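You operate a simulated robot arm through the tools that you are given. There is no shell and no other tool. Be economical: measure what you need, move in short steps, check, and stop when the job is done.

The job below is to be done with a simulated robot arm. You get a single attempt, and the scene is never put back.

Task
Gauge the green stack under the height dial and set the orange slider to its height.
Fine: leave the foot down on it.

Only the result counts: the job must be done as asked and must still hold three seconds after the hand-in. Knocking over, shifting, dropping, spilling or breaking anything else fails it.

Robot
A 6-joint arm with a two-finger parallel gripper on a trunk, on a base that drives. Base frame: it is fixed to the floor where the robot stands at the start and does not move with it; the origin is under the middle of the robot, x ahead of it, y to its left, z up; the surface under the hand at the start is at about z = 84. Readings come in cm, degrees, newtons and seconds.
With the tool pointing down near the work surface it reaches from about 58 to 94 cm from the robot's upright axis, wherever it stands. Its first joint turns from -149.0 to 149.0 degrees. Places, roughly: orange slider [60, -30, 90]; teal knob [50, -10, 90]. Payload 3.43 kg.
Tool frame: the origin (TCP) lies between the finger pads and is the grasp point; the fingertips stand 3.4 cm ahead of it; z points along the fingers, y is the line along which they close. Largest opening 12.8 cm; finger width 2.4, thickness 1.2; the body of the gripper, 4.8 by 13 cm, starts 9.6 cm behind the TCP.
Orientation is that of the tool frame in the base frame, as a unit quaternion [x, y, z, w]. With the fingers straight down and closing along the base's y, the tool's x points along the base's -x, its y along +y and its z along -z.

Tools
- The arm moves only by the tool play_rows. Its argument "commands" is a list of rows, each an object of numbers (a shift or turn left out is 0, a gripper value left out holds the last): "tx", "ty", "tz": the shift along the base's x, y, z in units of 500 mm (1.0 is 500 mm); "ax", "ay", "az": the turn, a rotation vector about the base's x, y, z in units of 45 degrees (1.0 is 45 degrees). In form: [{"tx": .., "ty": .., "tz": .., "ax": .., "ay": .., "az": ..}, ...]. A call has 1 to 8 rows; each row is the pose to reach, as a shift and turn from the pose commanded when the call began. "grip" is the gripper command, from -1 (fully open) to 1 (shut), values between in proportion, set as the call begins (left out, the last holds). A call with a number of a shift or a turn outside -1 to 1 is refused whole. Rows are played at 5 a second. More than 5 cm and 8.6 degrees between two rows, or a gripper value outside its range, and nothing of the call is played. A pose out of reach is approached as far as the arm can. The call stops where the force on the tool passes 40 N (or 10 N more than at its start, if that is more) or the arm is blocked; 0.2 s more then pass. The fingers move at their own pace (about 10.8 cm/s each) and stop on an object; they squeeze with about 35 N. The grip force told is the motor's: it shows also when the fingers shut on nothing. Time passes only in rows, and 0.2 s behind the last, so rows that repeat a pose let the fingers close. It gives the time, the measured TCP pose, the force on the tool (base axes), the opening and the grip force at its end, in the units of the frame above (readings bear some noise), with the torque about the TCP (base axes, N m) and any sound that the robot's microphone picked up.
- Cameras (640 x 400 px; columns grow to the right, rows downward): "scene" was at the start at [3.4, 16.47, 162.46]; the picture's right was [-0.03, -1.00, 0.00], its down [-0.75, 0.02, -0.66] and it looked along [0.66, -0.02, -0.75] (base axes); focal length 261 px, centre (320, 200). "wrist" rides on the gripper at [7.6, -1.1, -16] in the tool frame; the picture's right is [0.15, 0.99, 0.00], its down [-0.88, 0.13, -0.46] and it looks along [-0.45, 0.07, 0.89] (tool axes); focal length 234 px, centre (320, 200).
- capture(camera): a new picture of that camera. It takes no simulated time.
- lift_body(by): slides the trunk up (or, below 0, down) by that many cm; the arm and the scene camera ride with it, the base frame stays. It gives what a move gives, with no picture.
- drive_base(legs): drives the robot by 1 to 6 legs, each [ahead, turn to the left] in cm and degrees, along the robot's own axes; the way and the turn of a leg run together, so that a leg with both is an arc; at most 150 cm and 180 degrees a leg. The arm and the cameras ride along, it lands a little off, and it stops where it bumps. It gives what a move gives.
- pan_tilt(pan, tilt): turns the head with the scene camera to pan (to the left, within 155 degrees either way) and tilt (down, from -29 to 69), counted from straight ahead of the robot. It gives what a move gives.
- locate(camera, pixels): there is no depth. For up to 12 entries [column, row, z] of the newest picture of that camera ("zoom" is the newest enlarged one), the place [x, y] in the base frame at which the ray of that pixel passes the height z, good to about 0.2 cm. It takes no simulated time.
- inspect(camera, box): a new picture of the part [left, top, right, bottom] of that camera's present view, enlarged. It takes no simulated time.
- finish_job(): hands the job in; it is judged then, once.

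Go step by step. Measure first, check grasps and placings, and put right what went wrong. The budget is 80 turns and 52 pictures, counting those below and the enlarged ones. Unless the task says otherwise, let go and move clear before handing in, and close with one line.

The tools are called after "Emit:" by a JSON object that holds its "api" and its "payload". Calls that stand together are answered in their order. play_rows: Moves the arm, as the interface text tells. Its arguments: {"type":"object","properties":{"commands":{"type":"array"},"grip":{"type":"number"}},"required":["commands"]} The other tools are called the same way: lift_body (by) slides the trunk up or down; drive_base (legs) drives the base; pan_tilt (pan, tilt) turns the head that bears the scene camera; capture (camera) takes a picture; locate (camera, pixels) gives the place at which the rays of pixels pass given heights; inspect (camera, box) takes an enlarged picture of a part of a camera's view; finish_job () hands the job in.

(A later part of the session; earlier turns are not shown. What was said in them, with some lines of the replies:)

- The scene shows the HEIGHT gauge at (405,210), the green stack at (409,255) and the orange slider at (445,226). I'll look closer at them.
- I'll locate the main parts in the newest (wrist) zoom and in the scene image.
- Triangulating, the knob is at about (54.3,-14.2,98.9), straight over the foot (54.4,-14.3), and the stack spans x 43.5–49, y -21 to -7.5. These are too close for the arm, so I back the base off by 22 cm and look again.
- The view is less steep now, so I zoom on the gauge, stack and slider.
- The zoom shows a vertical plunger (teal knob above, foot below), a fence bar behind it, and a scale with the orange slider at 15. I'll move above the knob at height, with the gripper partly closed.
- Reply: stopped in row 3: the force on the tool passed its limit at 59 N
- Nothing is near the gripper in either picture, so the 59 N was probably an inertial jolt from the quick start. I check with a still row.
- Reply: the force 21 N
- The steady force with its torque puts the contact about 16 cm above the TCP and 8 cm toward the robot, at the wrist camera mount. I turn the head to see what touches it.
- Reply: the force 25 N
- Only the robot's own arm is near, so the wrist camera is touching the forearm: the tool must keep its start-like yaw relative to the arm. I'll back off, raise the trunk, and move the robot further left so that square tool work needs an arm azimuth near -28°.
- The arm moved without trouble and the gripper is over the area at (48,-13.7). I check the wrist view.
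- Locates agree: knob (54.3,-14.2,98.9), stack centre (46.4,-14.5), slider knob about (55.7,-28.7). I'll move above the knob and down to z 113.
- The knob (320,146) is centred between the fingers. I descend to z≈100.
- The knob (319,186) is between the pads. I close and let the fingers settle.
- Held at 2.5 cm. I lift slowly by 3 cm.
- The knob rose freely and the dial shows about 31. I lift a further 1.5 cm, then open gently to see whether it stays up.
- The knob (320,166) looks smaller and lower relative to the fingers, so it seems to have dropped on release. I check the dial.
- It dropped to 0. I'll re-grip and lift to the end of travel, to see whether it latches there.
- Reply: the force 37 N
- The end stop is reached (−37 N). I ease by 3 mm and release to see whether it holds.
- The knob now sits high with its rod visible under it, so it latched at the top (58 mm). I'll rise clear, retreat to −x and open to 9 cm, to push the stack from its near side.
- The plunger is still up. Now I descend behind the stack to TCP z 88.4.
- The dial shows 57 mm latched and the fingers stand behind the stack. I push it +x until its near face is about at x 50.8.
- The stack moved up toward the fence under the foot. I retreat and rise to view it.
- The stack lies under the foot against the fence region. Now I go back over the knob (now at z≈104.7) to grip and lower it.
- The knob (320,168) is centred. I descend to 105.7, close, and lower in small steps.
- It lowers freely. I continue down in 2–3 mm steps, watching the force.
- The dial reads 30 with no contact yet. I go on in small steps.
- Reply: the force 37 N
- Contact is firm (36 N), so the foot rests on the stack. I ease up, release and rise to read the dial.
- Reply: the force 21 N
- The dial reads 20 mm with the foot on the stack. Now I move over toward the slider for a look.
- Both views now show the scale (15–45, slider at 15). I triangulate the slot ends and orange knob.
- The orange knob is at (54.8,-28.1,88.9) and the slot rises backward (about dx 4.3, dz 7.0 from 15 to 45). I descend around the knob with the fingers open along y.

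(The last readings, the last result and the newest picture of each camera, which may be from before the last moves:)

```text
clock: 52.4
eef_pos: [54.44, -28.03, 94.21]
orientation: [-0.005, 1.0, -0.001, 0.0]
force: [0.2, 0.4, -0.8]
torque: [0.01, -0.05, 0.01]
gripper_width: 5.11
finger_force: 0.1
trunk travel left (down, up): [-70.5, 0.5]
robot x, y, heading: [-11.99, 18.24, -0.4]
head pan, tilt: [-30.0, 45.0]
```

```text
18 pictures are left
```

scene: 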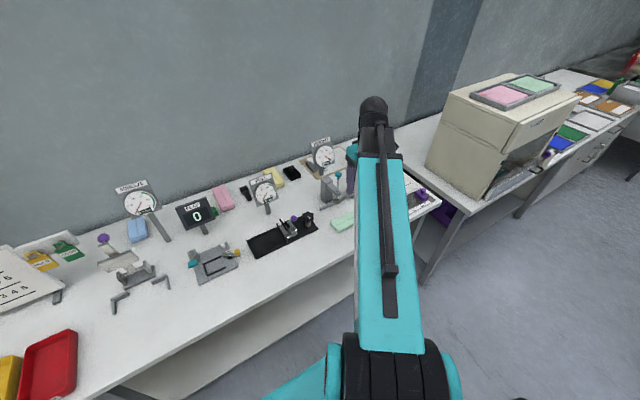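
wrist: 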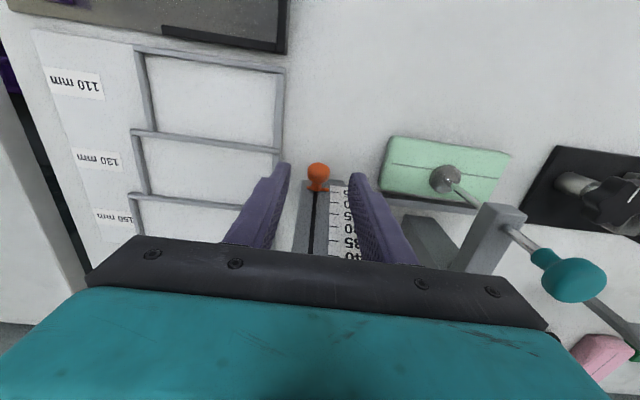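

The knob (318,175) is centred between the fingers. I descend the last 5 cm and close.

Emit:
{"api": "play_rows", "payload": {"commands": [{"tz": -0.03}, {"tz": -0.06}, {"tz": -0.085}, {"tz": -0.102}]}}

Emit:
{"api": "play_rows", "payload": {"commands": [{"tz": 0}, {"tz": 0}, {"tz": 0}], "grip": 1}}

Emit:
{"api": "inspect", "payload": {"camera": "wrist", "box": [240, 130, 400, 250]}}

```text
clock: 53.4
eef_pos: [54.34, -28.11, 89.12]
orientation: [-0.006, 1.0, -0.001, 0.0]
force: [-0.4, 0.2, 0.1]
torque: [-0.03, 0.01, 0.01]
gripper_width: 5.14
finger_force: 0.0
trunk travel left (down, up): [-70.5, 0.5]
robot x, y, heading: [-12.0, 18.43, -0.4]
head pan, tilt: [-30.0, 45.0]
```

```text
clock: 54.2
eef_pos: [54.35, -28.13, 89.12]
orientation: [-0.006, 1.0, -0.002, 0.0]
force: [1.6, -9.1, -0.1]
torque: [-0.01, -0.1, 0.09]
gripper_width: 2.06
finger_force: 45.4
trunk travel left (down, up): [-70.5, 0.5]
robot x, y, heading: [-12.09, 18.33, -0.6]
head pan, tilt: [-30.0, 45.0]
```

```text
3.33 times, centred on (320, 190) of wrist
```

zoom: 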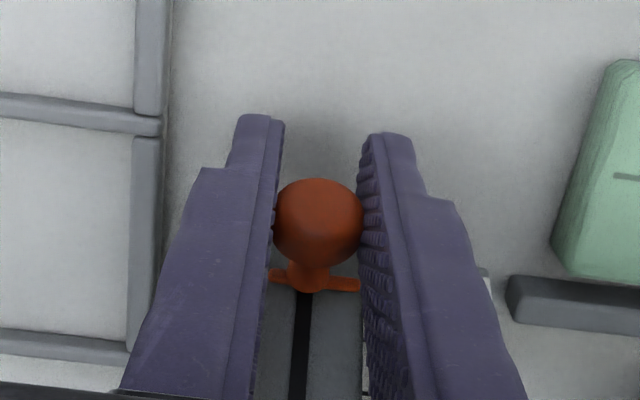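

Gripped at 2.06 cm. I slide along the slot by about 1.35 cm, the distance from 15 to 20.

Emit:
{"api": "play_rows", "payload": {"commands": [{"tx": 0.003, "tz": 0.005}, {"tx": 0.006, "tz": 0.01}, {"tx": 0.009, "tz": 0.016}, {"tx": 0.012, "tz": 0.02}, {"tx": 0.014, "tz": 0.023}, {"tx": 0.014, "tz": 0.023}]}}

Emit:
{"api": "inspect", "payload": {"camera": "scene", "box": [330, 150, 380, 210]}}

```text
clock: 55.6
eef_pos: [54.77, -28.19, 90.42]
orientation: [-0.004, 1.0, -0.001, 0.0]
force: [-15.8, -6.4, 4.9]
torque: [0.01, 0.45, 0.06]
gripper_width: 2.05
finger_force: 44.8
trunk travel left (down, up): [-70.5, 0.5]
robot x, y, heading: [-11.79, 18.03, -0.6]
head pan, tilt: [-30.0, 45.0]
```

```text
6.67 times, centred on (355, 180) of scene
```

zoom: 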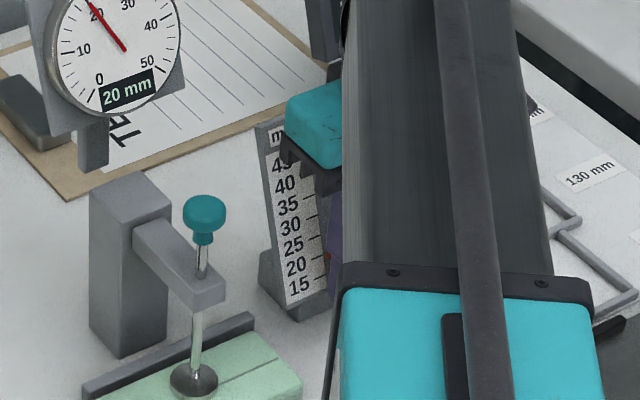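

The slider moved about 1.3 cm, with some push into the panel. I ease off in x, release, rise and check the pointer.

Emit:
{"api": "play_rows", "payload": {"commands": [{"tx": -0.005}, {"tx": -0.005}]}}

Emit:
{"api": "play_rows", "payload": {"commands": [{"tz": 0}, {"tz": 0}, {"tz": 0}, {"tz": 0.05}, {"tz": 0.11}, {"tz": 0.18}, {"tz": 0.25}, {"tz": 0.32, "tx": -0.03}], "grip": 0.2}}

Emit:
{"api": "inspect", "payload": {"camera": "wrist", "box": [280, 120, 360, 200]}}

Emit:
{"api": "inspect", "payload": {"camera": "scene", "box": [330, 150, 380, 210]}}

```text
clock: 56.2
eef_pos: [54.81, -28.23, 90.31]
orientation: [-0.005, 1.0, -0.002, 0.0]
force: [-6.5, -7.1, 2.9]
torque: [-0.06, 0.45, 0.05]
gripper_width: 2.08
finger_force: 45.1
trunk travel left (down, up): [-70.5, 0.5]
robot x, y, heading: [-11.71, 18.39, -0.5]
head pan, tilt: [-30.0, 45.0]
```

```text
clock: 58.0
eef_pos: [53.23, -28.15, 106.41]
orientation: [-0.005, 1.0, -0.001, 0.0]
force: [-0.1, -0.1, 0.3]
torque: [-0.03, -0.01, 0.04]
gripper_width: 5.13
finger_force: 0.0
trunk travel left (down, up): [-70.5, 0.5]
robot x, y, heading: [-12.2, 18.04, -0.5]
head pan, tilt: [-30.0, 45.0]
```

```text
5.00 times, centred on (320, 160) of wrist
```

zoom: 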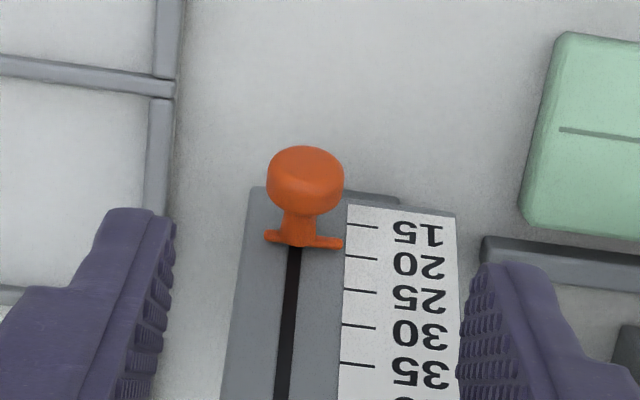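

```text
6.67 times, centred on (355, 180) of scene
```

zoom: 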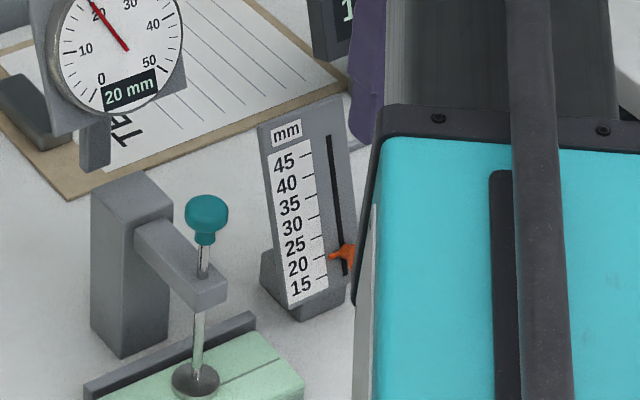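

The pointer reads about 18 in the steep wrist view (343,244 between the 15 tick at 225 and the 20 tick at 257), and about 20 in the scene view. That difference is parallax, so I'll tilt the wrist camera to look at the panel more squarely.

Emit:
{"api": "play_rows", "payload": {"commands": [{"tx": -0.02, "tz": -0.01, "ay": -0.08}, {"tx": -0.04, "tz": -0.02, "ay": -0.17}, {"tx": -0.06, "tz": -0.04, "ay": -0.25}, {"tx": -0.08, "tz": -0.06, "ay": -0.34}, {"tx": -0.1, "tz": -0.08, "ay": -0.42}, {"tx": -0.115, "tz": -0.1, "ay": -0.5}, {"tx": -0.125, "tz": -0.12, "ay": -0.58}, {"tx": -0.125, "tz": -0.12, "ay": -0.667}]}}

Emit:
{"api": "capture", "payload": {"camera": "wrist"}}

```text
clock: 59.8
eef_pos: [47.06, -28.09, 100.23]
orientation: [-0.004, 0.966, -0.003, 0.259]
force: [0.4, 0.1, -0.3]
torque: [0.01, 0.01, -0.01]
gripper_width: 5.12
finger_force: 0.0
trunk travel left (down, up): [-70.5, 0.5]
robot x, y, heading: [-11.82, 18.16, -0.6]
head pan, tilt: [-30.0, 45.0]
```

```text
13 pictures are left
```

wrist: 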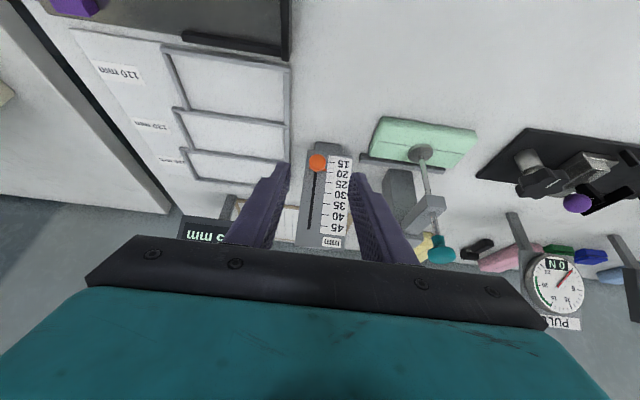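

Emit:
{"api": "inspect", "payload": {"camera": "wrist", "box": [295, 135, 360, 250]}}

Emit:
{"api": "inspect", "payload": {"camera": "wrist", "box": [305, 150, 345, 180]}}

```text
3.48 times, centred on (328, 192) of wrist
```

zoom: 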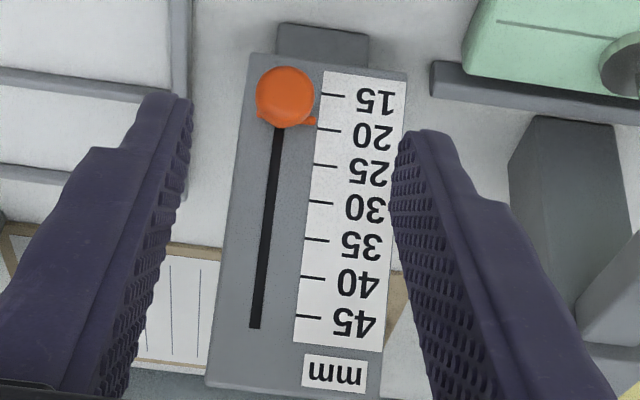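

```text
13.33 times, centred on (325, 165) of wrist
```

zoom: 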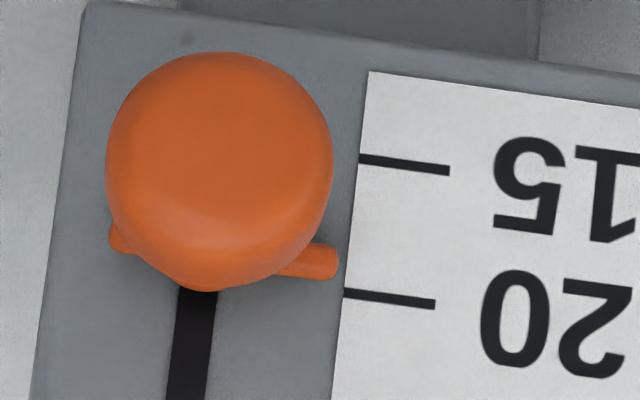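

Seen squarely, the pointer tip (338,262) lies between the 15 tick (155) and the 20 tick (291), at about 19.0–19.3. It needs about 2 mm more along the slot, so I right the tool and re-grip.

Emit:
{"api": "play_rows", "payload": {"commands": [{"tx": 0.0, "tz": 0.02, "ay": 0.08}, {"tx": 0.01, "tz": 0.04, "ay": 0.17}, {"tx": 0.03, "tz": 0.06, "ay": 0.25}, {"tx": 0.05, "tz": 0.08, "ay": 0.34}, {"tx": 0.07, "tz": 0.1, "ay": 0.42}, {"tx": 0.09, "tz": 0.11, "ay": 0.5}, {"tx": 0.11, "tz": 0.12, "ay": 0.58}, {"tx": 0.125, "tz": 0.12, "ay": 0.667}]}}

Emit:
{"api": "play_rows", "payload": {"commands": [{"tx": 0.025, "tz": -0.05}, {"tx": 0.027, "tz": -0.12}, {"tx": 0.027, "tz": -0.18}, {"tx": 0.027, "tz": -0.23}, {"tx": 0.027, "tz": -0.28}, {"tx": 0.027, "tz": -0.318}, {"tx": 0.027, "tz": -0.318}]}}

Emit:
{"api": "play_rows", "payload": {"commands": [{"tz": 0}, {"tz": 0}, {"tz": 0}], "grip": 1}}

```text
clock: 61.6
eef_pos: [53.38, -28.09, 106.35]
orientation: [-0.005, 1.0, -0.002, -0.001]
force: [0.1, -0.2, 0.2]
torque: [-0.02, -0.03, -0.03]
gripper_width: 5.13
finger_force: 0.0
trunk travel left (down, up): [-70.5, 0.5]
robot x, y, heading: [-11.64, 18.5, -0.5]
head pan, tilt: [-30.0, 45.0]
```

```text
clock: 63.2
eef_pos: [54.82, -27.99, 90.48]
orientation: [-0.005, 1.0, -0.002, 0.0]
force: [-0.7, 0.6, 0.4]
torque: [0.03, 0.0, -0.01]
gripper_width: 5.12
finger_force: 0.1
trunk travel left (down, up): [-70.5, 0.5]
robot x, y, heading: [-11.81, 18.31, -0.4]
head pan, tilt: [-30.0, 45.0]
```

```text
clock: 64.0
eef_pos: [54.69, -28.27, 90.35]
orientation: [-0.005, 1.0, -0.001, 0.0]
force: [1.4, -6.3, -0.6]
torque: [-0.01, -0.09, 0.09]
gripper_width: 2.03
finger_force: 44.7
trunk travel left (down, up): [-70.5, 0.5]
robot x, y, heading: [-11.59, 18.5, -0.1]
head pan, tilt: [-30.0, 45.0]
```

Gripped again. I shift 2 mm up the slot, release, rise and tilt for another look.

Emit:
{"api": "play_rows", "payload": {"commands": [{"tx": 0.0007, "tz": 0.002}, {"tx": 0.0014, "tz": 0.004}, {"tx": 0.0014, "tz": 0.004}, {"tx": 0.0014, "tz": 0.004}]}}

Emit:
{"api": "play_rows", "payload": {"commands": [{"tz": 0}, {"tz": 0}, {"tz": 0}, {"tz": 0.05}, {"tz": 0.11}, {"tz": 0.18}, {"tz": 0.25}, {"tz": 0.314, "tx": -0.028}], "grip": 0.2}}

Emit:
{"api": "play_rows", "payload": {"commands": [{"tx": -0.02, "tz": -0.01, "ay": -0.08}, {"tx": -0.04, "tz": -0.02, "ay": -0.17}, {"tx": -0.06, "tz": -0.04, "ay": -0.25}, {"tx": -0.08, "tz": -0.06, "ay": -0.34}, {"tx": -0.1, "tz": -0.08, "ay": -0.42}, {"tx": -0.115, "tz": -0.1, "ay": -0.5}, {"tx": -0.125, "tz": -0.12, "ay": -0.58}, {"tx": -0.125, "tz": -0.12, "ay": -0.667}]}}

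Emit:
{"api": "inspect", "payload": {"camera": "wrist", "box": [305, 150, 345, 180]}}

```text
clock: 65.0
eef_pos: [54.72, -28.15, 90.67]
orientation: [-0.005, 1.0, -0.001, 0.0]
force: [0.8, -8.9, -0.5]
torque: [-0.01, 0.03, 0.05]
gripper_width: 2.05
finger_force: 45.3
trunk travel left (down, up): [-70.5, 0.5]
robot x, y, heading: [-11.95, 18.4, -0.4]
head pan, tilt: [-30.0, 45.0]
```

```text
clock: 66.8
eef_pos: [53.32, -28.0, 106.3]
orientation: [-0.005, 1.0, -0.001, 0.0]
force: [-0.1, -0.9, 0.7]
torque: [0.02, 0.0, 0.0]
gripper_width: 5.1
finger_force: 0.1
trunk travel left (down, up): [-70.5, 0.5]
robot x, y, heading: [-11.96, 18.32, -0.4]
head pan, tilt: [-30.0, 45.0]
```

```text
clock: 68.6
eef_pos: [47.07, -28.03, 100.37]
orientation: [-0.004, 0.966, -0.002, 0.259]
force: [-0.5, -0.1, -0.1]
torque: [-0.02, -0.02, 0.02]
gripper_width: 5.13
finger_force: 0.0
trunk travel left (down, up): [-70.5, 0.5]
robot x, y, heading: [-11.72, 18.59, -0.2]
head pan, tilt: [-30.0, 45.0]
```

```text
13.33 times, centred on (325, 165) of wrist
```

zoom: 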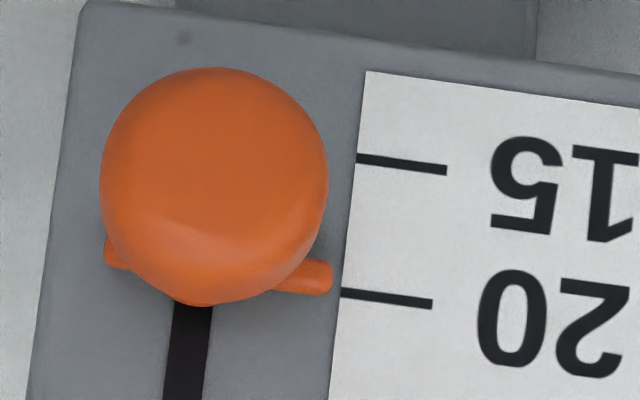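

The pointer now reads about 19.5 before parallax, so about 19.8. I cross-check in the scene view, along with the stack and dial.

Emit:
{"api": "inspect", "payload": {"camera": "scene", "box": [335, 155, 375, 200]}}

```text
8.89 times, centred on (355, 178) of scene
```

zoom: 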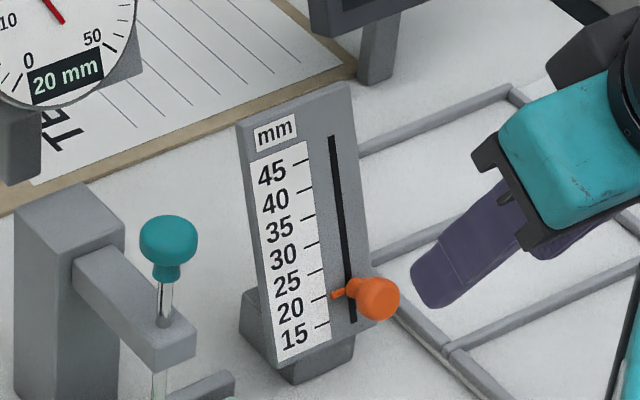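

In the scene view the pointer (331,296) lines up with the 20 tick. The dial still reads 20 mm with the foot on the stack, and the gripper is clear, so I hand in.

Emit:
{"api": "finish_job", "payload": {}}

```text
The job is handed in.
```

The green stack measured 20 mm under the height dial, the foot is left down on it, and the orange slider is set to 20 mm (about 19.8–20 by eye).
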